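You operate a simulated robot arm through the tools that you are given. There is no shell and no other tool. Be economical: measure what you need, move in short steps, check, and stop when the job is done.

The job below is to be done with a simulated robot arm. You get a single attempt, and the scene is never put back.

JOB
Loosen the grey knob, fit the shim the gap screen asks for, retighten.
Fine: draw the old shim right out first.

The check looks at the end state, three seconds after you hand in, the way a careful person would. Anything else that was tipped, shoved, dropped, spilled or broken makes it a failure.

ROBOT AND FRAMES
A 6-joint arm with a two-finger parallel gripper, fixed in place. Base frame: the origin is at the foot of the arm, x ahead of it, y to its left, z up; the work surface is at about z = 78.6. Lengths are in cm, angles in degrees, forces in N, time in s.
With the tool pointing down near the work surface it reaches from about 26 to 68 cm from the base axis. Its first joint turns from -66.0 to 66.0 degrees. Payload 2.9 kg.
The TCP is the grasp point between the finger pads, 3 cm short of the fingertips. In the tool frame z runs along the fingers and y along their closing line. The gripper opens to 11 cm. The fingers are 2 cm wide and 1 cm thick; the gripper's body (4.8 by 11.2 cm) begins 5.5 cm behind the TCP.
Orientation is that of the tool frame in the base frame, as a unit quaternion [w, x, y, z]. With the fingers straight down and closing along the base's y, the tool's x points along the base's -x, its y along +y and its z along -z.

CONTROLS
- The arm moves only by the tool drive_tool. Its arguments are lists of equal length, an entry for each row: "dp": the shift along the base's x, y, z in units of 250 mm (1.0 is 250 mm), a list of three; "rot": the turn, a rotation vector about the base's x, y, z in units of 45 degrees (1.0 is 45 degrees), a list of three. In form: {"dp": [[x, y, z], ...], "rot": [[wx, wy, wz], ...]}. A call has 1 to 12 rows; each row is the pose to reach, as a shift and turn from the pose commanded when the call began. "jaw" is the finger opening in cm, from 0 to 11, set as the call begins (left out, the last holds). A call with a number of a shift or a turn outside -1 to 1 is refused whole. Rows are played at 5 a second. More than 5 cm and 8.6 degrees between two rows, or a gripper value outside its range, and nothing of the call is played. A pose out of reach is approached as far as the arm can. The call stops where the force on the tool passes 60 N (or 10 N more than at its start, if that is more) or the arm is blocked; 0.2 s more then pass. Each finger travels about 10.8 cm/s and halts on what it meets, pressing with about 35 N; the grip force reading is that of the motor and also rises with nothing between the fingers. The clock runs only during rows and for 0.2 s after the last one: add rows that repeat a pose to give the fingers time. The reply holds the time, the measured pose of the TCP, the force on the tool along the base axes, the opening and the grip force, in the units named above and with some noise.
- Cameras (640 x 400 px; columns grow to the right, rows downward): "scene" is fixed at [9.12, 44.96, 138.08]; the picture's right is [-0.58, -0.82, 0.00], its down [-0.49, 0.35, -0.80] and it looks along [0.65, -0.46, -0.60] (base axes); focal length 356 px, centre (320, 200). "wrist" rides on the gripper at [-3.6, 0, -5.7] in the tool frame; the picture's right is [0.00, -1.00, 0.00], its down [0.97, 0.00, -0.24] and it looks along [0.24, 0.00, 0.97] (tool axes); focal length 218 px, centre (320, 200). There is no depth. A picture from a camera that has moved, and an enlarged one, comes with that camera's place and axes in the base frame and with its lens.
- grab_frame(camera): a new picture of that camera. It takes no simulated time.
- enlarge(camera, box): a new picture of the part [left, top, right, bottom] of that camera's present view, enlarged. It takes no simulated time.
- hand_in(): hands the job in; it is judged then, once.

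Go step by step. Nothing tells you positions but the pictures and the camera data: compare them with the known pose of the tool, close in by small moves and look again before you grip or let go. The budget is 120 turns and 64 pictures, counting those below and the enlarged ones. Unless the task says otherwise, let go and move clear before handing in, and close with one line.

The tools are called after ">>>" as name(argument=value, ...) on one line, values as JSON. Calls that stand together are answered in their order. drive_tool: Moves the arm, as the interface text tells. Its arguments: {"type":"object","properties":{"dp":{"type":"array"},"rot":{"type":"array"},"jaw":{"type":"number"}},"required":["dp","rot"]} The other tools are called the same way: grab_frame (camera) takes a picture; enlarge (camera, box) takes an enlarged picture of a part of a camera's view; hand_in () hands the job in.

At the start:

```text
time_s: 0.0
tool_pos: [40.23, 7.71, 113.6]
tcp_rot: [0.0, 0.0, 1.0, -0.001]
contact_force: [0.7, 0.0, 0.4]
width: 10.98
grasp_force: 0.0
```

scene: 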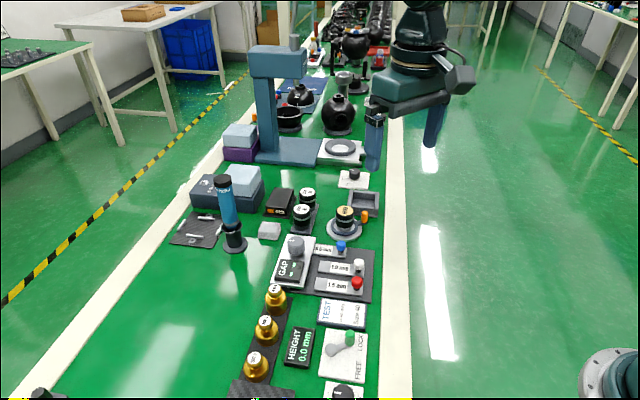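
wrist: 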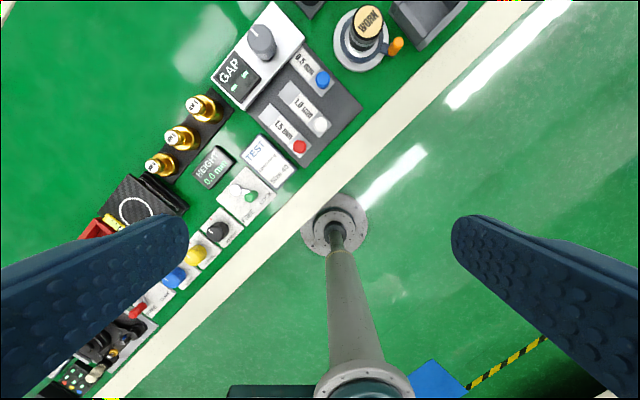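

The bench shows several stations; I need to find the grey knob, the gap screen and the shims. I'll look closer at the area with "GAP" and the cards.

>>> enlarge(camera="scene", box=[260, 220, 390, 310])

>>> enlarge(camera="wrist", box=[200, 0, 420, 210])

>>> enlarge(camera="scene", box=[170, 120, 390, 300])

```text
4.44 times, centred on (325, 265) of scene
camera zoom: at [9.12, 44.96, 138.08], right [-0.58, -0.82, 0.0], down [-0.49, 0.35, -0.8], along [0.65, -0.46, -0.6], focal length 1582 px, centre (298, -89)
```

zoom: 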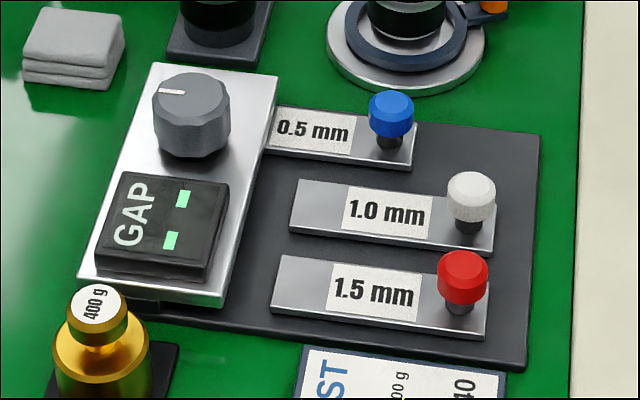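

```text
1.90 times, centred on (310, 105) of wrist
camera zoom: at [43.79, 7.72, 119.29], right [0.0, -1.0, 0.0], down [-0.97, 0.0, 0.24], along [-0.24, 0.0, -0.97], focal length 416 px, centre (339, 381)
```

zoom: 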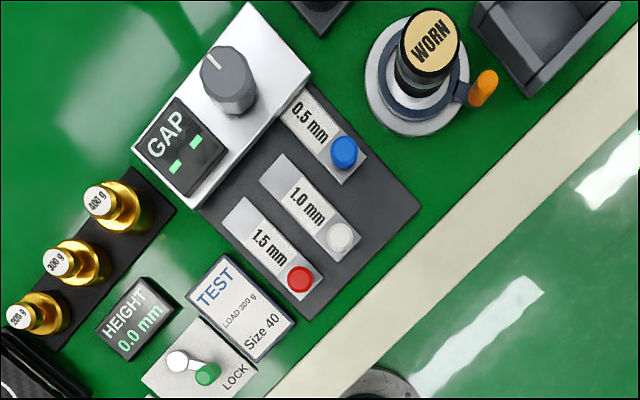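

```text
2.22 times, centred on (280, 210) of scene
camera zoom: at [9.12, 44.96, 138.08], right [-0.58, -0.82, 0.0], down [-0.49, 0.35, -0.8], along [0.65, -0.46, -0.6], focal length 791 px, centre (409, 178)
```

zoom: 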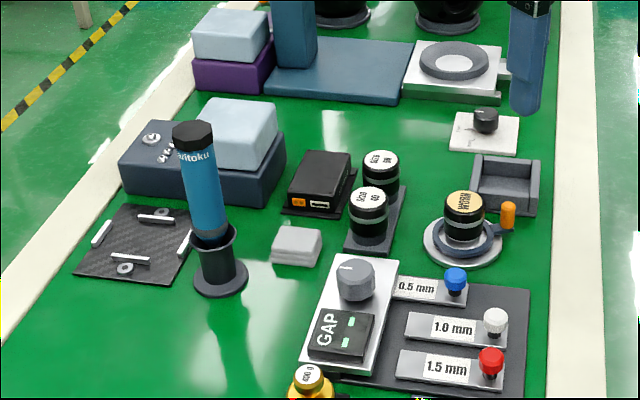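

The fixture has a grey knob, a "GAP" screen (dashes for now), and shims 0.5 (blue), 1.0 (white), 1.5 (red); the 0.5 seems to be sitting in the clamp. I'll move above it for a closer look.

>>> drive_tool(dp=[[0.1, 0.02, -0.08], [0.2, 0.05, -0.17], [0.3, 0.08, -0.26], [0.4, 0.1, -0.35], [0.48, 0.12, -0.44], [0.48, 0.12, -0.44]], rot=[[0, 0, 0], [0, 0, 0], [0, 0, 0], [0, 0, 0], [0, 0, 0], [0, 0, 0]])

>>> grab_frame(camera="wrist")

```text
time_s: 1.4
tool_pos: [52.3, 10.93, 102.84]
tcp_rot: [0.0, 0.0, 1.0, -0.001]
contact_force: [1.3, 0.2, 0.1]
width: 10.99
grasp_force: 0.2
```

```text
58 pictures are left
camera wrist: at [55.8, 10.8, 108.43], right [0.0, -1.0, 0.0], down [-0.97, 0.0, 0.24], along [-0.24, 0.0, -0.97], focal length 218 px, centre (320, 200)
```

wrist: 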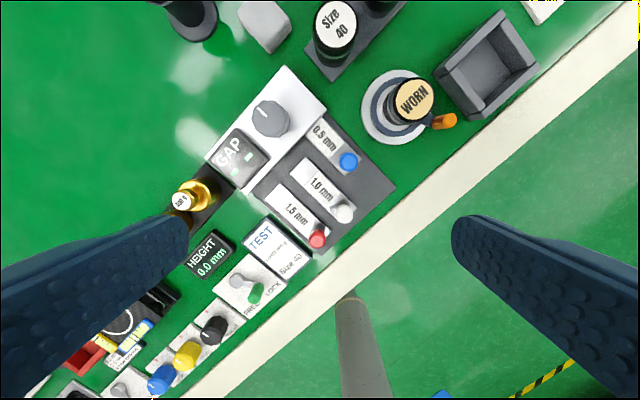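

>>> enlarge(camera="wrist", box=[200, 60, 400, 260])

>>> enlarge(camera="scene", box=[270, 225, 350, 290])

```text
2.00 times, centred on (300, 160) of wrist
camera zoom: at [55.8, 10.8, 108.43], right [0.0, -1.0, 0.0], down [-0.97, 0.0, 0.24], along [-0.24, 0.0, -0.97], focal length 436 px, centre (360, 280)
```

zoom: 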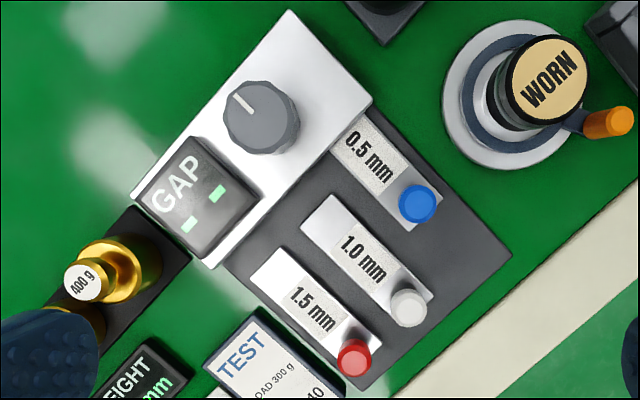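

```text
6.15 times, centred on (310, 258) of scene
camera zoom: at [9.12, 44.96, 138.08], right [-0.58, -0.82, 0.0], down [-0.49, 0.35, -0.8], along [0.65, -0.46, -0.6], focal length 2191 px, centre (382, -154)
```

zoom: 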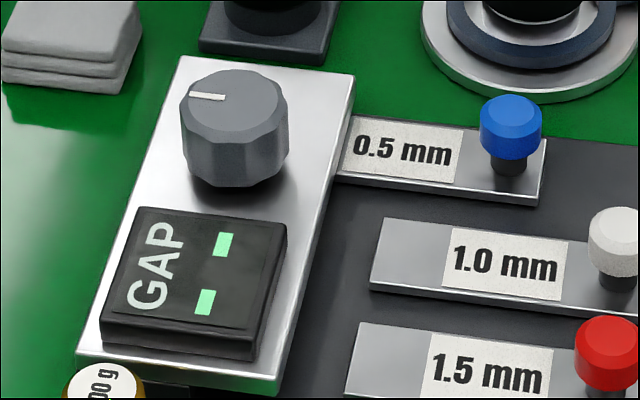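

The grey knob sits near (58.8, 16.4) with its top at about z 83.7, and the 0.5 shim is pushed into the clamp. I'll hover over the knob with the tool turned to the fixture's axis and look again.

>>> drive_tool(dp=[[0.044, 0.038, -0.03], [0.088, 0.076, -0.1], [0.132, 0.114, -0.17], [0.176, 0.152, -0.24], [0.22, 0.19, -0.3], [0.264, 0.228, -0.36], [0.264, 0.228, -0.36], [0.264, 0.228, -0.36]], rot=[[0, 0, -0.17], [0, 0, -0.34], [0, 0, -0.51], [0, 0, -0.68], [0, 0, -0.84], [0, 0, -1], [0, 0, -1], [0, 0, -1]], jaw=6)

>>> grab_frame(camera="wrist")

```text
time_s: 3.2
tool_pos: [58.96, 16.43, 93.85]
tcp_rot: [0.001, 0.383, 0.924, 0.001]
contact_force: [0.3, -0.2, -1.3]
width: 5.97
grasp_force: 0.1
```

```text
55 pictures are left
camera wrist: at [61.36, 13.91, 99.44], right [-0.71, -0.71, 0.0], down [-0.69, 0.69, 0.24], along [-0.17, 0.17, -0.97], focal length 218 px, centre (320, 200)
```

wrist: 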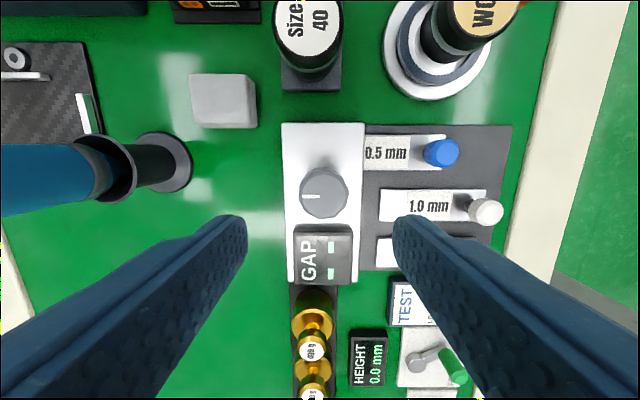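

The view is now aligned with the fixture and the knob is between the fingers. I'll descend around it and close.

>>> drive_tool(dp=[[-0.004, -0.012, -0.12], [-0.004, -0.012, -0.24], [-0.004, -0.012, -0.32], [-0.004, -0.012, -0.358], [-0.004, -0.012, -0.358], [-0.004, -0.012, -0.358]], rot=[[0, 0, 0], [0, 0, 0], [0, 0, 0], [0, 0, 0], [0, 0, 0], [0, 0, 0]])

>>> grab_frame(camera="scene")

>>> grab_frame(camera="wrist")

```text
time_s: 4.6
tool_pos: [58.88, 15.95, 84.78]
tcp_rot: [0.0, 0.383, 0.924, -0.001]
contact_force: [0.3, -0.4, -0.6]
width: 5.99
grasp_force: 0.1
```

```text
54 pictures are left
```

scene: 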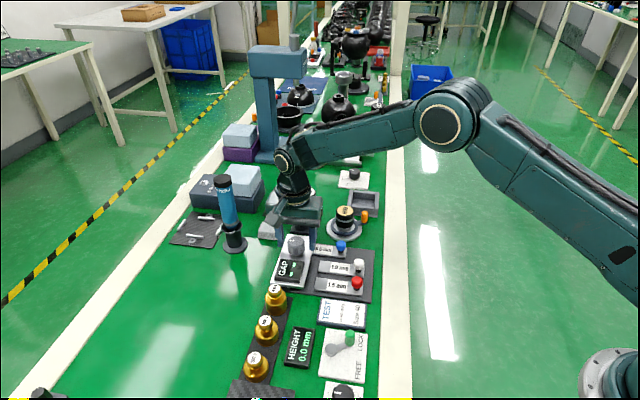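

```text
53 pictures are left
camera wrist: at [61.29, 13.51, 90.41], right [-0.71, -0.71, 0.0], down [-0.69, 0.69, 0.24], along [-0.17, 0.17, -0.97], focal length 218 px, centre (320, 200)
```

wrist: 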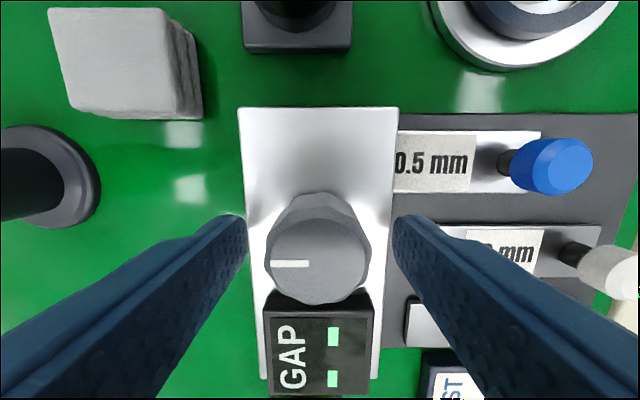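

The knob is centred between the fingers; a small nudge along the plate, then close on it.

>>> drive_tool(dp=[[-0.006, 0.006, 0], [-0.006, 0.006, 0]], rot=[[0, 0, 0], [0, 0, 0]])

>>> drive_tool(dp=[[0, 0, 0], [0, 0, 0], [0, 0, 0]], rot=[[0, 0, 0], [0, 0, 0], [0, 0, 0]], jaw=3.2)

```text
time_s: 5.2
tool_pos: [58.61, 16.29, 84.67]
tcp_rot: [0.0, 0.383, 0.924, 0.0]
contact_force: [-0.4, -0.3, -0.8]
width: 5.98
grasp_force: 0.1
```

```text
time_s: 6.0
tool_pos: [58.65, 16.32, 84.73]
tcp_rot: [0.0, 0.382, 0.924, 0.001]
contact_force: [9.2, 5.8, -4.1]
width: 3.74
grasp_force: 44.8
```

I have the knob gripped at 3.74 cm. Now I'll turn it counter-clockwise 45° and watch the force.

>>> drive_tool(dp=[[0.003, 0.003, 0], [0.003, 0.003, 0], [0.003, 0.003, 0], [0.003, 0.003, 0], [0.003, 0.003, 0], [0.003, 0.003, 0], [0.003, 0.003, 0], [0.003, 0.003, 0]], rot=[[0, 0, 0.14], [0, 0, 0.28], [0, 0, 0.42], [0, 0, 0.56], [0, 0, 0.7], [0, 0, 0.85], [0, 0, 1], [0, 0, 1]])

>>> grab_frame(camera="wrist")

```text
time_s: 7.8
tool_pos: [58.54, 16.31, 84.65]
tcp_rot: [-0.001, 0.0, 1.0, -0.001]
contact_force: [-4.0, -9.1, 0.9]
width: 3.77
grasp_force: 44.9
```

```text
52 pictures are left
camera wrist: at [62.15, 16.27, 90.3], right [0.0, -1.0, 0.0], down [-0.97, 0.0, 0.24], along [-0.24, 0.0, -0.97], focal length 218 px, centre (320, 200)
```

wrist: 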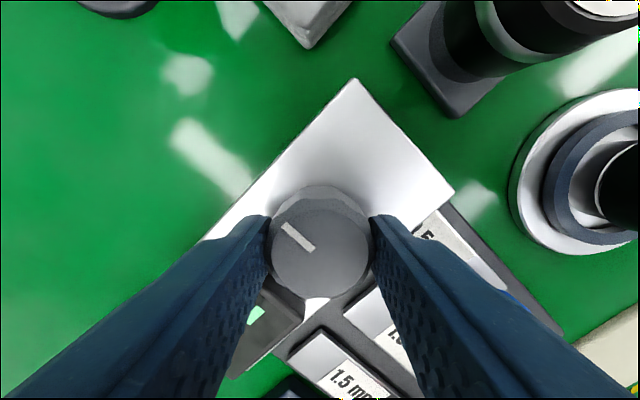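

The mark seems to have stayed still while the fingers turned, so the grip may have slipped. I'll check from the scene camera.

>>> enlarge(camera="scene", box=[270, 215, 350, 290])

>>> enlarge(camera="wrist", box=[230, 160, 410, 320])

```text
5.33 times, centred on (310, 252) of scene
camera zoom: at [9.11, 44.93, 138.09], right [-0.58, -0.82, 0.0], down [-0.49, 0.35, -0.8], along [0.65, -0.46, -0.6], focal length 1899 px, centre (373, -80)
```

zoom: 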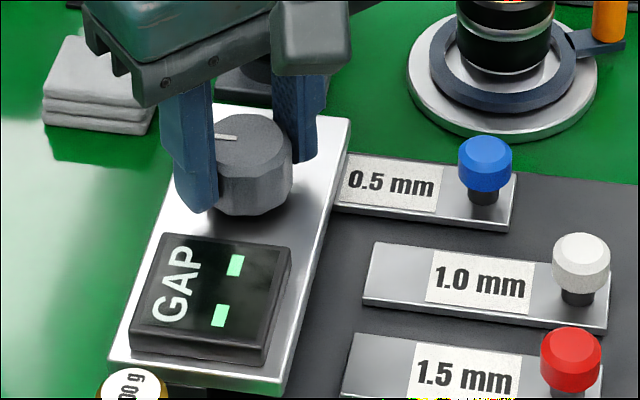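

```text
2.50 times, centred on (320, 240) of wrist
camera zoom: at [62.15, 16.27, 90.3], right [0.0, -1.0, 0.0], down [-0.97, 0.0, 0.24], along [-0.24, 0.0, -0.97], focal length 546 px, centre (320, 100)
```

zoom: 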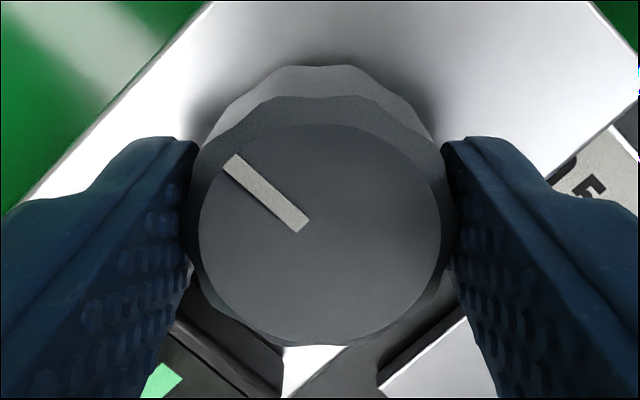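

The knob did not turn: the fingers slid round it. I'll turn slowly back the other way while gripped and see whether it follows.

>>> drive_tool(dp=[[0, 0, 0], [0, 0, 0], [0, 0, 0], [0, 0, 0], [0, 0, 0], [0, 0, 0], [0, 0, 0], [0, 0, 0], [0, 0, 0], [0, 0, 0], [0, 0, 0], [0, 0, 0]], rot=[[0, 0, -0.08], [0, 0, -0.16], [0, 0, -0.24], [0, 0, -0.33], [0, 0, -0.41], [0, 0, -0.5], [0, 0, -0.58], [0, 0, -0.66], [0, 0, -0.75], [0, 0, -0.83], [0, 0, -0.92], [0, 0, -1]])

>>> grab_frame(camera="wrist")

```text
time_s: 10.4
tool_pos: [58.62, 16.28, 84.64]
tcp_rot: [-0.002, 0.383, 0.924, -0.001]
contact_force: [-10.6, -12.8, -6.9]
width: 3.77
grasp_force: 44.8
```

```text
49 pictures are left
camera wrist: at [61.13, 13.79, 90.3], right [-0.71, -0.71, 0.0], down [-0.69, 0.69, 0.24], along [-0.17, 0.17, -0.97], focal length 218 px, centre (320, 200)
```

wrist: 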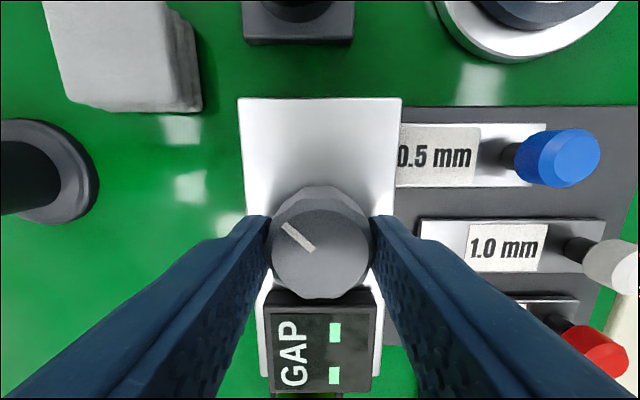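

This time the knob followed clockwise by 45°. To learn whether counter-clockwise is a real stop or the first grip just slipped, I'll turn slowly counter-clockwise 45° and then further.

>>> drive_tool(dp=[[0, 0, 0], [0, 0, 0], [0, 0, 0], [0, 0, 0], [0, 0, 0], [0, 0, 0], [0, 0, 0], [0, 0, 0], [0, 0, 0], [0, 0, 0], [0, 0, 0], [0, 0, 0]], rot=[[0, 0, 0.08], [0, 0, 0.16], [0, 0, 0.24], [0, 0, 0.33], [0, 0, 0.41], [0, 0, 0.5], [0, 0, 0.58], [0, 0, 0.66], [0, 0, 0.75], [0, 0, 0.83], [0, 0, 0.92], [0, 0, 1]])

>>> drive_tool(dp=[[0, 0, 0], [0, 0, 0], [0, 0, 0], [0, 0, 0], [0, 0, 0], [0, 0, 0], [0, 0, 0], [0, 0, 0], [0, 0, 0], [0, 0, 0]], rot=[[0, 0, 0.08], [0, 0, 0.16], [0, 0, 0.24], [0, 0, 0.33], [0, 0, 0.41], [0, 0, 0.5], [0, 0, 0.58], [0, 0, 0.66], [0, 0, 0.66], [0, 0, 0.66]])

>>> grab_frame(camera="wrist")

```text
time_s: 13.0
tool_pos: [58.61, 16.23, 84.64]
tcp_rot: [-0.001, 0.001, 1.0, -0.001]
contact_force: [-10.0, -12.8, -11.0]
width: 3.75
grasp_force: 44.9
```

```text
time_s: 15.2
tool_pos: [58.7, 16.26, 84.73]
tcp_rot: [0.001, -0.257, 0.966, 0.0]
contact_force: [2.6, -10.9, 3.2]
width: 3.75
grasp_force: 45.1
```

```text
48 pictures are left
camera wrist: at [61.79, 18.09, 90.47], right [0.5, -0.87, 0.0], down [-0.84, -0.48, 0.24], along [-0.21, -0.12, -0.97], focal length 218 px, centre (320, 200)
```

wrist: 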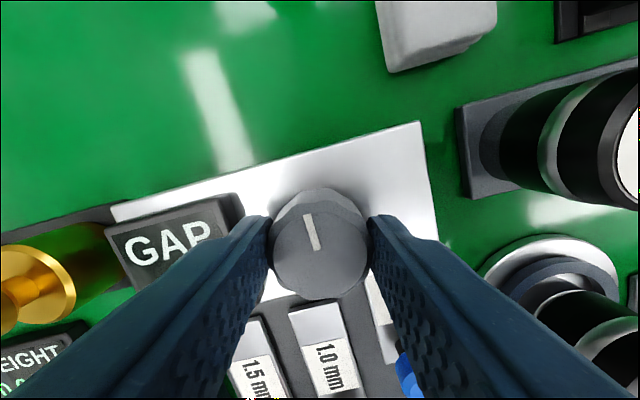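

The counter-clockwise side is a hard stop: the mark returned to its original direction and stayed there. So this knob loosens clockwise; I'll turn it 90° clockwise slowly and look.

>>> drive_tool(dp=[[0, 0, 0], [0, 0, 0], [0, 0, 0], [0, 0, 0], [0, 0, 0], [0, 0, 0], [0, 0, 0], [0, 0, 0], [0, 0, 0], [0, 0, 0], [0, 0, 0], [0, 0, 0]], rot=[[0, 0, -0.08], [0, 0, -0.16], [0, 0, -0.24], [0, 0, -0.33], [0, 0, -0.41], [0, 0, -0.5], [0, 0, -0.58], [0, 0, -0.66], [0, 0, -0.75], [0, 0, -0.83], [0, 0, -0.92], [0, 0, -1]])

>>> drive_tool(dp=[[0, 0, 0], [0, 0, 0], [0, 0, 0], [0, 0, 0], [0, 0, 0], [0, 0, 0], [0, 0, 0], [0, 0, 0], [0, 0, 0], [0, 0, 0], [0, 0, 0], [0, 0, 0]], rot=[[0, 0, -0.08], [0, 0, -0.16], [0, 0, -0.24], [0, 0, -0.33], [0, 0, -0.41], [0, 0, -0.5], [0, 0, -0.58], [0, 0, -0.66], [0, 0, -0.75], [0, 0, -0.83], [0, 0, -0.92], [0, 0, -1]])

>>> grab_frame(camera="wrist")

>>> enlarge(camera="scene", box=[270, 215, 350, 290])

```text
time_s: 17.8
tool_pos: [58.83, 16.19, 84.76]
tcp_rot: [0.001, 0.135, 0.991, 0.001]
contact_force: [12.1, -13.2, 17.7]
width: 3.72
grasp_force: 45.4
```

```text
time_s: 20.4
tool_pos: [58.71, 16.23, 84.77]
tcp_rot: [0.001, 0.503, 0.864, 0.001]
contact_force: [5.4, -19.3, 23.3]
width: 3.75
grasp_force: 45.0
```

```text
47 pictures are left
camera wrist: at [60.41, 13.1, 90.44], right [-0.87, -0.49, 0.0], down [-0.48, 0.85, 0.24], along [-0.12, 0.21, -0.97], focal length 218 px, centre (320, 200)
```

wrist: 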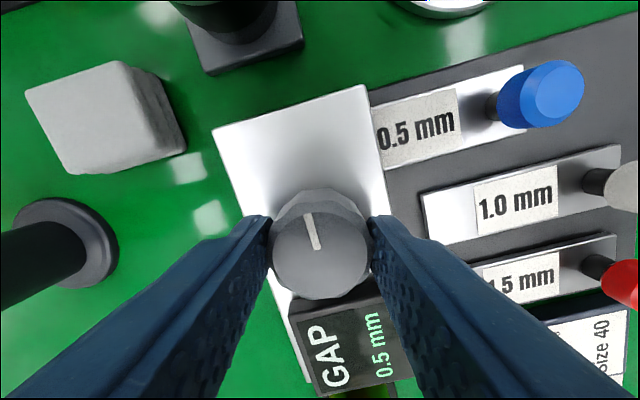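

```text
5.33 times, centred on (310, 252) of scene
camera zoom: at [9.09, 44.9, 138.11], right [-0.58, -0.82, 0.0], down [-0.49, 0.35, -0.8], along [0.65, -0.46, -0.6], focal length 1899 px, centre (373, -80)
```

zoom: 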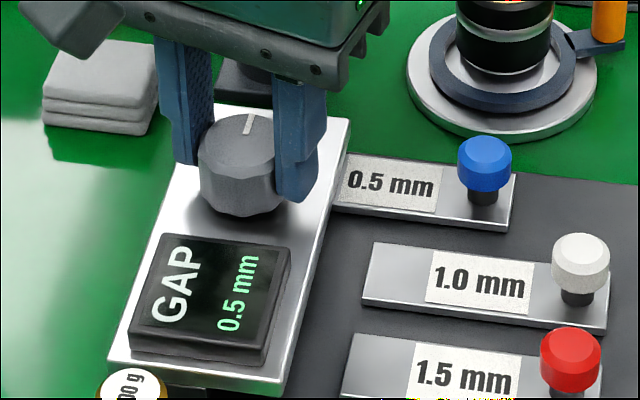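

Loosened: the screen now lights with "0.5 mm" (this may be the present gap; I'll re-read it once the old shim is out). I'll release, rise, and move over the blue knob.

>>> drive_tool(dp=[[0, 0, 0], [0, 0, 0], [0, 0, 0.1], [0, 0, 0.25], [-0.06, -0.1, 0.28], [-0.12, -0.2, 0.28], [-0.188, -0.35, 0.28], [-0.188, -0.35, 0.28], [-0.188, -0.35, 0.28]], rot=[[0, 0, 0], [0, 0, 0], [0, 0, 0], [0, 0, 0], [0, 0, 0.12], [0, 0, 0.24], [0, 0, 0.333], [0, 0, 0.333], [0, 0, 0.333]], jaw=5.5)

>>> grab_frame(camera="wrist")

```text
time_s: 22.4
tool_pos: [53.97, 7.52, 91.62]
tcp_rot: [0.0, 0.385, 0.923, 0.0]
contact_force: [-0.2, 0.4, -0.1]
width: 5.49
grasp_force: 0.1
```

```text
45 pictures are left
camera wrist: at [56.45, 4.96, 97.23], right [-0.71, -0.7, 0.0], down [-0.68, 0.69, 0.24], along [-0.17, 0.17, -0.97], focal length 218 px, centre (320, 200)
```

wrist: 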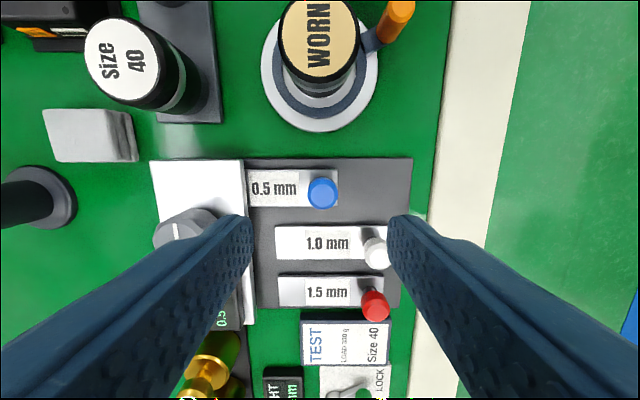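

The blue knob is slightly off-centre; I'll correct and descend to check height.

>>> drive_tool(dp=[[0.007, -0.018, -0.12], [0.007, -0.018, -0.24], [0.007, -0.018, -0.3], [0.007, -0.018, -0.328], [0.007, -0.018, -0.328]], rot=[[0, 0, 0], [0, 0, 0], [0, 0, 0], [0, 0, 0], [0, 0, 0]])

>>> enlarge(camera="scene", box=[290, 220, 380, 290])

>>> grab_frame(camera="wrist")

```text
time_s: 23.6
tool_pos: [54.3, 7.18, 83.48]
tcp_rot: [0.0, 0.385, 0.923, 0.0]
contact_force: [-0.3, 0.2, 0.2]
width: 5.51
grasp_force: 0.1
```

```text
5.71 times, centred on (335, 255) of scene
camera zoom: at [9.12, 44.96, 138.08], right [-0.58, -0.82, 0.0], down [-0.49, 0.35, -0.8], along [0.65, -0.46, -0.6], focal length 2035 px, centre (234, -114)
```

zoom: 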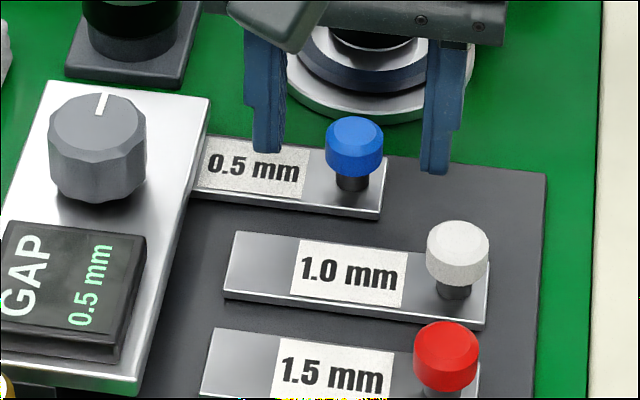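

```text
43 pictures are left
camera wrist: at [56.64, 4.67, 89.14], right [-0.71, -0.7, 0.0], down [-0.68, 0.69, 0.24], along [-0.17, 0.17, -0.97], focal length 218 px, centre (320, 200)
```

wrist: 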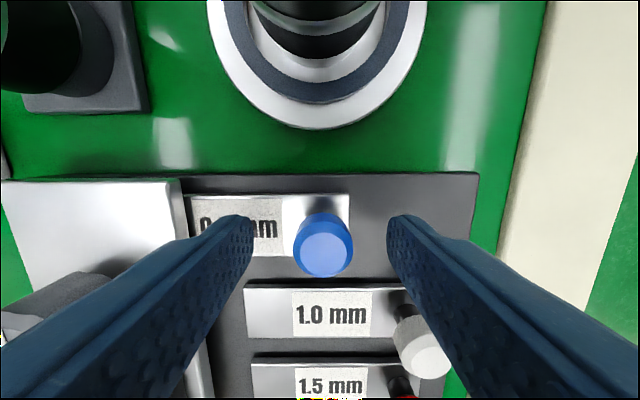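

Well centred. I'll lower slightly and close on the blue knob.

>>> drive_tool(dp=[[0, 0, -0.008], [0, 0, -0.008]], rot=[[0, 0, 0], [0, 0, 0]])

>>> drive_tool(dp=[[0, 0, 0], [0, 0, 0], [0, 0, 0], [0, 0, 0]], rot=[[0, 0, 0], [0, 0, 0], [0, 0, 0], [0, 0, 0]], jaw=1.6)

```text
time_s: 24.2
tool_pos: [54.15, 7.19, 83.37]
tcp_rot: [-0.001, 0.385, 0.923, 0.0]
contact_force: [0.1, -0.6, -0.8]
width: 5.51
grasp_force: 0.1
```

```text
time_s: 25.2
tool_pos: [54.13, 7.16, 83.18]
tcp_rot: [0.0, 0.386, 0.923, 0.0]
contact_force: [-1.8, -3.6, 1.3]
width: 2.17
grasp_force: 45.1
```

Gripped at 2.17 cm. I'll draw the shim straight out about 4.2 cm and look.

>>> drive_tool(dp=[[-0.015, -0.015, 0], [-0.03, -0.03, 0], [-0.045, -0.045, 0], [-0.06, -0.06, 0], [-0.075, -0.075, 0], [-0.09, -0.09, 0], [-0.105, -0.105, 0], [-0.119, -0.119, 0], [-0.119, -0.119, 0]], rot=[[0, 0, 0], [0, 0, 0], [0, 0, 0], [0, 0, 0], [0, 0, 0], [0, 0, 0], [0, 0, 0], [0, 0, 0], [0, 0, 0]])

>>> enlarge(camera="scene", box=[270, 215, 380, 300])

>>> grab_frame(camera="wrist")

```text
time_s: 27.2
tool_pos: [51.09, 4.11, 83.25]
tcp_rot: [-0.001, 0.386, 0.923, 0.0]
contact_force: [7.3, -7.7, -23.0]
width: 2.17
grasp_force: 45.1
```

```text
4.71 times, centred on (325, 258) of scene
camera zoom: at [9.17, 44.94, 138.09], right [-0.58, -0.82, 0.0], down [-0.49, 0.35, -0.8], along [0.65, -0.46, -0.6], focal length 1676 px, centre (296, -71)
```

zoom: 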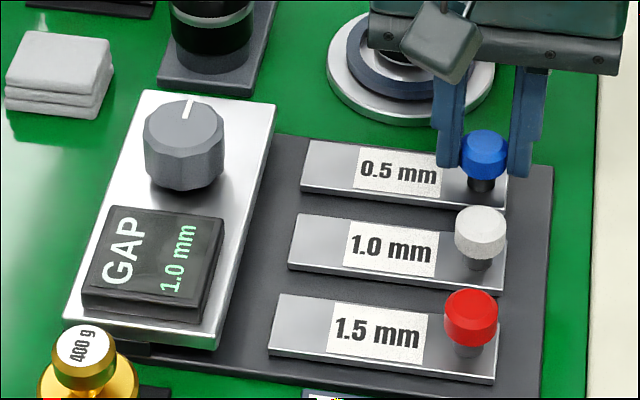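

```text
41 pictures are left
camera wrist: at [53.57, 1.57, 88.91], right [-0.71, -0.7, 0.0], down [-0.68, 0.69, 0.24], along [-0.17, 0.17, -0.97], focal length 218 px, centre (320, 200)
```

wrist: 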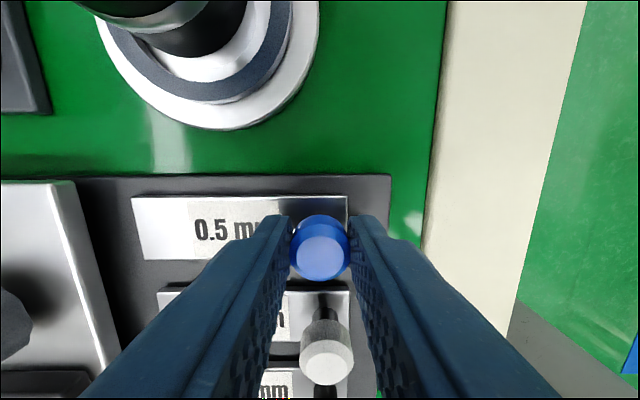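

With the old shim out, the screen asks for 1.0 mm (the white one). The blue shim must leave the lane in front of the clamp, so I'll lift it to park it temporarily along the white border strip.

>>> drive_tool(dp=[[0, 0, 0.03], [0, 0, 0.08], [0, 0, 0.14], [0, 0, 0.2], [0, 0, 0.2]], rot=[[0, 0, 0], [0, 0, 0], [0, 0, 0], [0, 0, 0], [0, 0, 0]])

>>> grab_frame(camera="wrist")

>>> enlarge(camera="scene", box=[270, 195, 400, 300])

```text
time_s: 28.4
tool_pos: [51.38, 4.21, 88.5]
tcp_rot: [0.0, 0.385, 0.923, 0.0]
contact_force: [-0.9, 0.6, -1.3]
width: 1.6
grasp_force: 0.1
```

```text
40 pictures are left
camera wrist: at [53.68, 1.65, 94.02], right [-0.71, -0.7, 0.0], down [-0.68, 0.69, 0.24], along [-0.17, 0.17, -0.97], focal length 218 px, centre (320, 200)
```

wrist: 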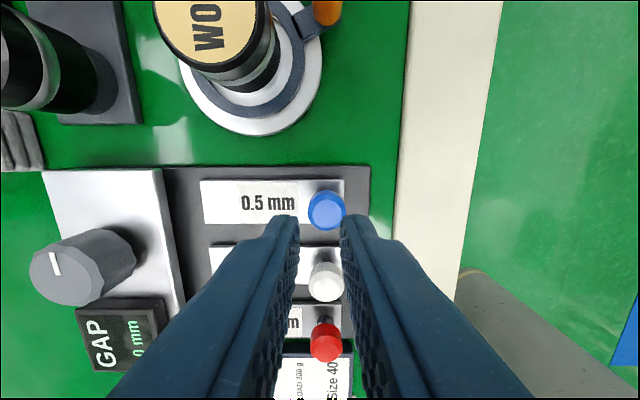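

```text
3.81 times, centred on (335, 248) of scene
camera zoom: at [9.12, 44.96, 138.08], right [-0.58, -0.82, 0.0], down [-0.49, 0.35, -0.8], along [0.65, -0.46, -0.6], focal length 1356 px, centre (263, 19)
```

zoom: 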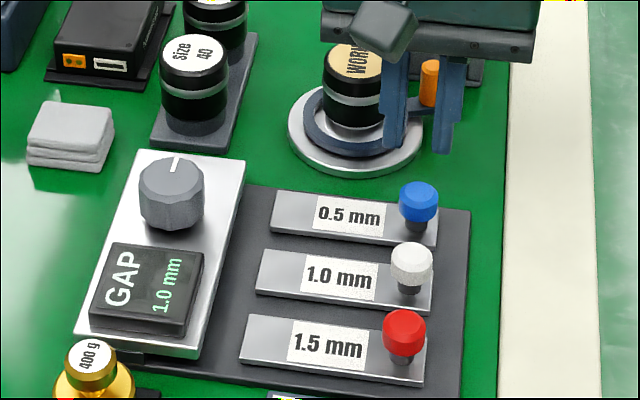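

The fingers slipped off and the blue stayed in its drawn-out place, lined up with the other two. The plate spans all three lanes, so perhaps each shim simply slides in along its own lane; I'll tilt the camera to look at the clamp's side face.

>>> drive_tool(dp=[[-0.03, -0.02, 0.04], [-0.06, -0.04, 0.08], [-0.1, -0.06, 0.1], [-0.12, -0.06, 0.1], [-0.12, -0.06, 0.1], [-0.12, -0.06, 0.1]], rot=[[0.12, -0.12, 0], [0.24, -0.24, 0], [0.36, -0.36, 0], [0.48, -0.48, 0], [0.6, -0.6, 0], [0.6, -0.6, 0]])

>>> grab_frame(camera="wrist")

```text
time_s: 29.8
tool_pos: [48.05, 2.67, 90.85]
tcp_rot: [0.124, 0.364, 0.872, 0.304]
contact_force: [-0.4, -0.3, -0.6]
width: 1.6
grasp_force: 0.1
```

```text
38 pictures are left
camera wrist: at [48.12, -2.43, 95.2], right [-0.56, -0.55, -0.62], down [-0.79, 0.58, 0.19], along [0.26, 0.6, -0.76], focal length 218 px, centre (320, 200)
```

wrist: 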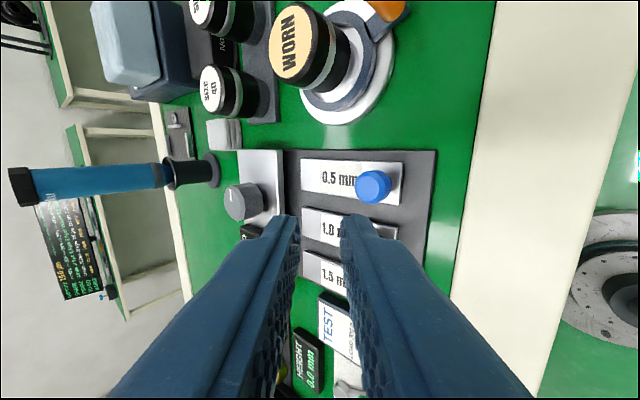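

>>> enlarge(camera="wrist", box=[225, 135, 325, 235])

```text
4.00 times, centred on (275, 185) of wrist
camera zoom: at [48.12, -2.43, 95.2], right [-0.56, -0.55, -0.62], down [-0.79, 0.58, 0.19], along [0.26, 0.6, -0.76], focal length 873 px, centre (500, 260)
```

zoom: 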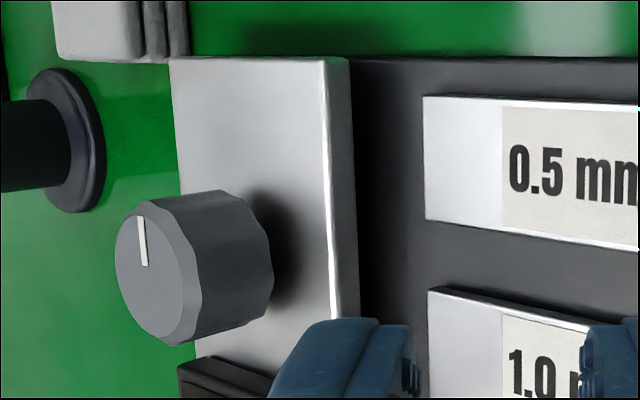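

The clamp face is a uniform edge with no dedicated slot, so each shim slides straight in along its own lane. I'll straighten the tool and hover over the white knob.

>>> drive_tool(dp=[[0, 0.03, 0], [0, 0.07, 0], [0, 0.11, 0], [-0.01, 0.15, 0], [-0.02, 0.2, 0], [-0.02, 0.2, 0], [-0.02, 0.2, 0]], rot=[[-0.12, 0.12, 0], [-0.24, 0.24, 0], [-0.36, 0.36, 0], [-0.48, 0.48, 0], [-0.6, 0.6, 0], [-0.6, 0.6, 0], [-0.6, 0.6, 0]], jaw=4.5)

>>> grab_frame(camera="wrist")

```text
time_s: 31.4
tool_pos: [47.56, 7.75, 90.75]
tcp_rot: [0.0, 0.385, 0.923, 0.0]
contact_force: [-0.2, 1.3, 0.1]
width: 4.5
grasp_force: 0.0
```

```text
36 pictures are left
camera wrist: at [50.06, 5.1, 96.38], right [-0.71, -0.7, 0.0], down [-0.68, 0.69, 0.24], along [-0.17, 0.17, -0.97], focal length 218 px, centre (320, 200)
```

wrist: 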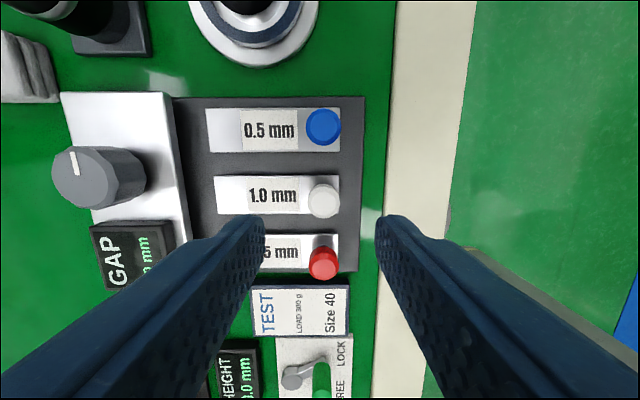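

White knob is nearly centred. Descend and grip it.

>>> drive_tool(dp=[[-0.01, 0, -0.12], [-0.01, 0, -0.22], [-0.01, 0, -0.28], [-0.01, 0, -0.306], [-0.01, 0, -0.306], [-0.01, 0, -0.306]], rot=[[0, 0, 0], [0, 0, 0], [0, 0, 0], [0, 0, 0], [0, 0, 0], [0, 0, 0]])

>>> grab_frame(camera="wrist")

>>> drive_tool(dp=[[0, 0, 0], [0, 0, 0], [0, 0, 0], [0, 0, 0]], rot=[[0, 0, 0], [0, 0, 0], [0, 0, 0], [0, 0, 0]], jaw=1.6)

```text
time_s: 32.8
tool_pos: [47.46, 7.73, 83.14]
tcp_rot: [0.0, 0.385, 0.923, 0.0]
contact_force: [-0.3, -0.4, -1.3]
width: 4.47
grasp_force: 0.1
```

```text
35 pictures are left
camera wrist: at [49.85, 5.18, 88.72], right [-0.71, -0.7, 0.0], down [-0.68, 0.69, 0.24], along [-0.17, 0.17, -0.97], focal length 218 px, centre (320, 200)
```

wrist: 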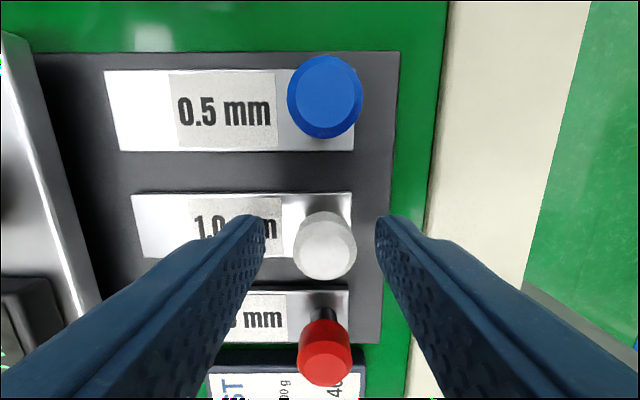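

```text
time_s: 33.8
tool_pos: [47.23, 7.75, 83.04]
tcp_rot: [0.0, 0.386, 0.923, 0.0]
contact_force: [0.0, 0.7, -2.3]
width: 2.19
grasp_force: 45.1
```

Gripped. Now slide the white shim along its lane into the clamp, 4.2 cm.

>>> drive_tool(dp=[[0.015, 0.015, 0], [0.03, 0.03, 0], [0.045, 0.045, 0], [0.06, 0.06, 0], [0.075, 0.075, 0], [0.09, 0.09, 0], [0.105, 0.105, 0], [0.12, 0.12, 0], [0.12, 0.12, 0]], rot=[[0, 0, 0], [0, 0, 0], [0, 0, 0], [0, 0, 0], [0, 0, 0], [0, 0, 0], [0, 0, 0], [0, 0, 0], [0, 0, 0]])

>>> grab_frame(camera="wrist")

>>> enlarge(camera="scene", box=[270, 215, 380, 300])

```text
time_s: 35.8
tool_pos: [50.35, 10.69, 83.04]
tcp_rot: [-0.001, 0.385, 0.923, 0.0]
contact_force: [-6.1, 5.0, -16.2]
width: 2.2
grasp_force: 45.0
```

```text
34 pictures are left
camera wrist: at [52.87, 8.18, 88.73], right [-0.71, -0.7, 0.0], down [-0.68, 0.69, 0.24], along [-0.17, 0.17, -0.97], focal length 218 px, centre (320, 200)
```

wrist: 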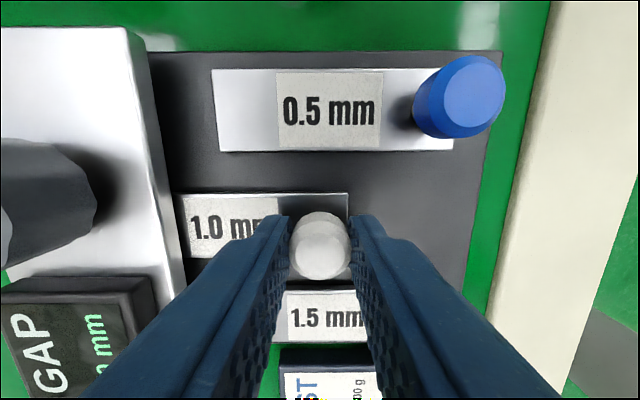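

```text
4.71 times, centred on (325, 258) of scene
camera zoom: at [9.13, 44.98, 138.08], right [-0.58, -0.82, 0.0], down [-0.49, 0.35, -0.8], along [0.65, -0.46, -0.6], focal length 1676 px, centre (296, -71)
```

zoom: 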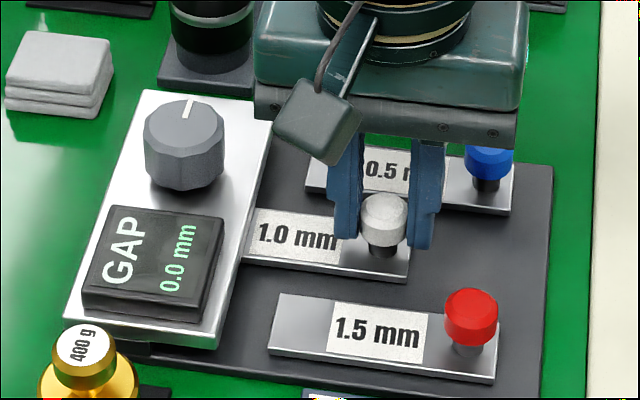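

The gap screen now reads 0.0 mm with the white shim in. Compared with how deep the blue sat, it could go slightly further, so I'll push gently a few mm and watch the force.

>>> drive_tool(dp=[[0.004, 0.004, 0], [0.008, 0.008, 0], [0.012, 0.012, 0], [0.012, 0.012, 0]], rot=[[0, 0, 0], [0, 0, 0], [0, 0, 0], [0, 0, 0]])

>>> enlarge(camera="scene", box=[270, 215, 380, 300])

```text
time_s: 36.8
tool_pos: [50.5, 10.93, 83.01]
tcp_rot: [-0.003, 0.385, 0.923, -0.001]
contact_force: [-21.2, -3.9, -0.6]
width: 2.18
grasp_force: 44.8
```

```text
4.71 times, centred on (325, 258) of scene
camera zoom: at [9.07, 44.95, 138.09], right [-0.58, -0.82, 0.0], down [-0.49, 0.35, -0.8], along [0.65, -0.46, -0.6], focal length 1676 px, centre (296, -71)
```

zoom: 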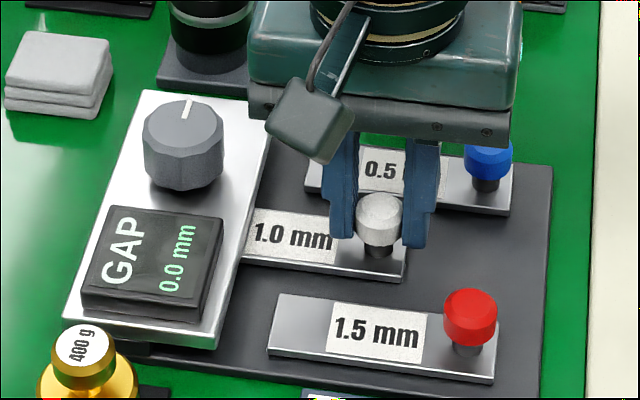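

It has bottomed at the stop with the label at the plate edge, screen 0.0 mm. Release, rise, and return over the grey knob.

>>> drive_tool(dp=[[-0.004, -0.004, 0], [-0.004, -0.004, 0], [-0.004, -0.004, 0], [0, 0, 0.1], [0, 0, 0.24], [0.08, 0.05, 0.31], [0.16, 0.1, 0.31], [0.24, 0.15, 0.31], [0.328, 0.212, 0.31], [0.328, 0.212, 0.31], [0.328, 0.212, 0.31]], rot=[[0, 0, 0], [0, 0, 0], [0, 0, 0], [0, 0, 0], [0, 0, 0], [0, 0, -0.1], [0, 0, -0.2], [0, 0, -0.3], [0, 0, -0.333], [0, 0, -0.333], [0, 0, -0.333]], jaw=5.5)

>>> grab_frame(camera="wrist")

```text
time_s: 39.2
tool_pos: [58.96, 16.39, 90.75]
tcp_rot: [0.0, 0.502, 0.865, 0.0]
contact_force: [0.2, 0.2, -0.7]
width: 5.49
grasp_force: 0.0
```

```text
31 pictures are left
camera wrist: at [60.67, 13.22, 96.4], right [-0.87, -0.5, 0.0], down [-0.48, 0.84, 0.24], along [-0.12, 0.21, -0.97], focal length 218 px, centre (320, 200)
```

wrist: 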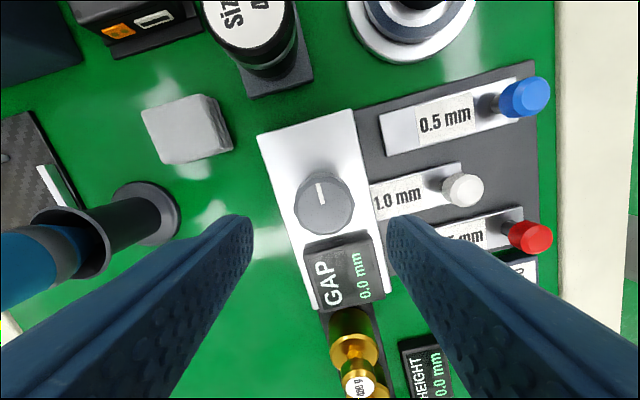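

Screen still 0.0 mm and the white shim is under the plate edge. Descend on the knob and grip.

>>> drive_tool(dp=[[-0.008, -0.006, -0.1], [-0.008, -0.006, -0.2], [-0.008, -0.006, -0.242], [-0.008, -0.006, -0.242], [-0.008, -0.006, -0.242]], rot=[[0, 0, 0], [0, 0, 0], [0, 0, 0], [0, 0, 0], [0, 0, 0]])

>>> drive_tool(dp=[[0, 0, 0], [0, 0, 0], [0, 0, 0], [0, 0, 0]], rot=[[0, 0, 0], [0, 0, 0], [0, 0, 0], [0, 0, 0]], jaw=3.2)

```text
time_s: 40.4
tool_pos: [58.73, 16.09, 84.76]
tcp_rot: [0.0, 0.503, 0.864, 0.001]
contact_force: [-0.5, -0.4, 0.4]
width: 5.51
grasp_force: 0.1
```

```text
time_s: 41.4
tool_pos: [58.85, 16.0, 84.83]
tcp_rot: [0.0, 0.502, 0.865, 0.001]
contact_force: [6.8, 2.3, -4.1]
width: 3.73
grasp_force: 44.2
```

Gripped. Turn counter-clockwise slowly back to the tight stop (90°, plus a bit).

>>> drive_tool(dp=[[0, 0, 0], [0, 0, 0], [0, 0, 0], [0, 0, 0], [0, 0, 0], [0, 0, 0], [0, 0, 0], [0, 0, 0], [0, 0, 0], [0, 0, 0], [0, 0, 0], [0, 0, 0]], rot=[[0, 0, 0.08], [0, 0, 0.16], [0, 0, 0.24], [0, 0, 0.33], [0, 0, 0.41], [0, 0, 0.5], [0, 0, 0.58], [0, 0, 0.66], [0, 0, 0.75], [0, 0, 0.83], [0, 0, 0.92], [0, 0, 1]])

>>> drive_tool(dp=[[0, 0, 0], [0, 0, 0], [0, 0, 0], [0, 0, 0], [0, 0, 0], [0, 0, 0], [0, 0, 0], [0, 0, 0], [0, 0, 0], [0, 0, 0], [0, 0, 0], [0, 0, 0]], rot=[[0, 0, 0.08], [0, 0, 0.16], [0, 0, 0.24], [0, 0, 0.33], [0, 0, 0.41], [0, 0, 0.5], [0, 0, 0.58], [0, 0, 0.66], [0, 0, 0.75], [0, 0, 0.83], [0, 0, 0.92], [0, 0, 1]])

>>> drive_tool(dp=[[0, 0, 0], [0, 0, 0], [0, 0, 0], [0, 0, 0]], rot=[[0, 0, 0.08], [0, 0, 0.16], [0, 0, 0.24], [0, 0, 0.24]])

>>> grab_frame(camera="wrist")

>>> enlarge(camera="scene", box=[270, 215, 380, 300])

```text
time_s: 44.0
tool_pos: [58.83, 16.21, 84.83]
tcp_rot: [0.002, 0.13, 0.991, 0.002]
contact_force: [24.4, 18.2, -17.2]
width: 3.71
grasp_force: 45.1
```

```text
time_s: 46.6
tool_pos: [58.84, 16.37, 84.84]
tcp_rot: [0.002, -0.259, 0.966, 0.001]
contact_force: [17.4, 26.6, -16.2]
width: 3.72
grasp_force: 44.9
```

```text
time_s: 47.6
tool_pos: [58.63, 16.13, 84.84]
tcp_rot: [-0.001, -0.347, 0.938, -0.001]
contact_force: [-8.8, 12.7, 5.3]
width: 3.95
grasp_force: 7.2
```

```text
30 pictures are left
camera wrist: at [61.32, 18.47, 90.53], right [0.65, -0.76, 0.0], down [-0.74, -0.63, 0.24], along [-0.18, -0.16, -0.97], focal length 218 px, centre (320, 200)
```

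wrist: 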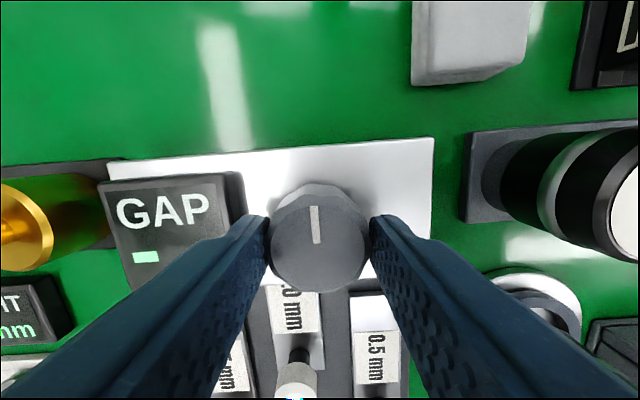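

```text
4.71 times, centred on (325, 258) of scene
camera zoom: at [9.09, 44.98, 138.08], right [-0.58, -0.82, 0.0], down [-0.49, 0.35, -0.8], along [0.65, -0.46, -0.6], focal length 1676 px, centre (296, -71)
```

zoom: 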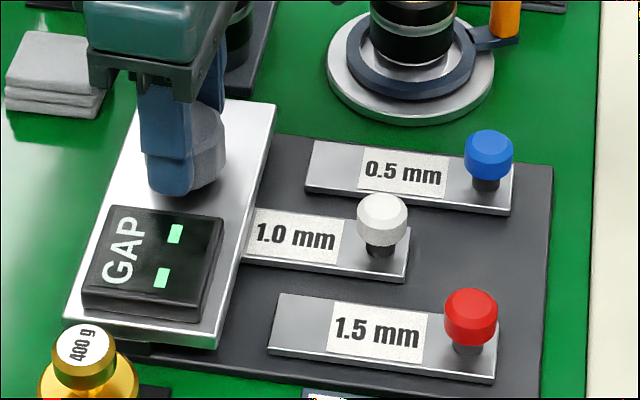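

The knob is back at the tight stop, its mark where it began, and the screen shows dashes again. Release, rise clear and check.

>>> drive_tool(dp=[[0, 0, 0], [0, 0, 0], [0, 0, 0], [0, 0, 0.1], [0, 0, 0.24], [0, 0, 0.4], [-0.1, -0.1, 0.5], [-0.2, -0.2, 0.55], [-0.2, -0.2, 0.55]], rot=[[0, 0, 0], [0, 0, 0], [0, 0, 0], [0, 0, 0], [0, 0, 0], [0, 0, 0], [0, 0, 0], [0, 0, 0], [0, 0, 0]], jaw=6)

>>> enlarge(camera="scene", box=[250, 195, 400, 310])

>>> grab_frame(camera="wrist")

```text
time_s: 49.6
tool_pos: [53.76, 11.07, 98.44]
tcp_rot: [0.0, -0.346, 0.938, 0.0]
contact_force: [-1.0, 1.1, -0.2]
width: 5.99
grasp_force: 0.1
```

```text
3.48 times, centred on (325, 252) of scene
camera zoom: at [9.12, 44.96, 138.08], right [-0.58, -0.82, 0.0], down [-0.49, 0.35, -0.8], along [0.65, -0.46, -0.6], focal length 1238 px, centre (303, 17)
```

zoom: 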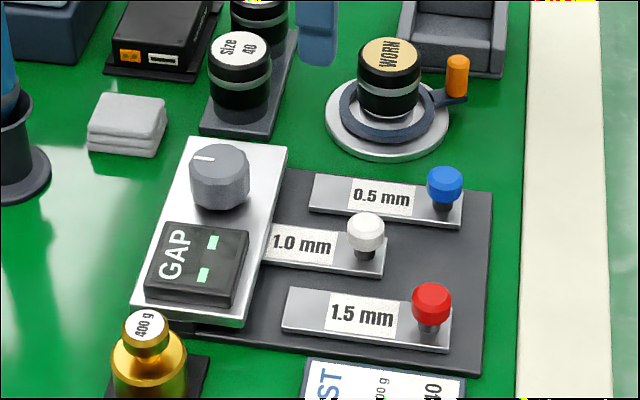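

```text
27 pictures are left
camera wrist: at [56.44, 13.55, 104.17], right [0.65, -0.76, 0.0], down [-0.74, -0.63, 0.24], along [-0.18, -0.16, -0.97], focal length 218 px, centre (320, 200)
```

wrist: 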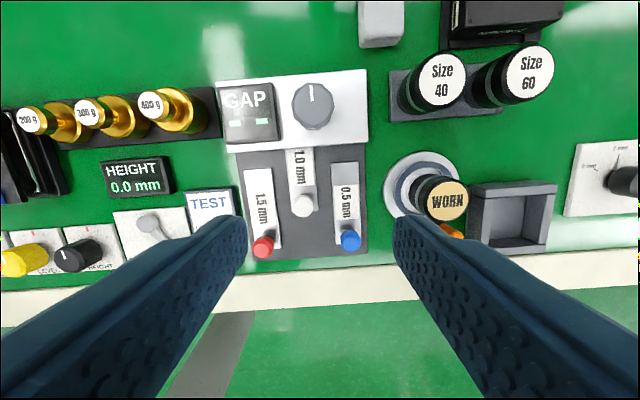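

Everything is in place: the 1.0 mm shim is seated, the 0.5 mm shim is fully out in its lane, and the knob is tight. Nothing else has moved and the arm is clear, so I'll hand in.

>>> hand_in()

```text
The job is handed in.
```

The job is handed in: I loosened the grey knob, drew the 0.5 mm shim right out, slid in the 1.0 mm shim the gap screen asked for (it then read 0.0 mm), and turned the knob back to its tight stop.
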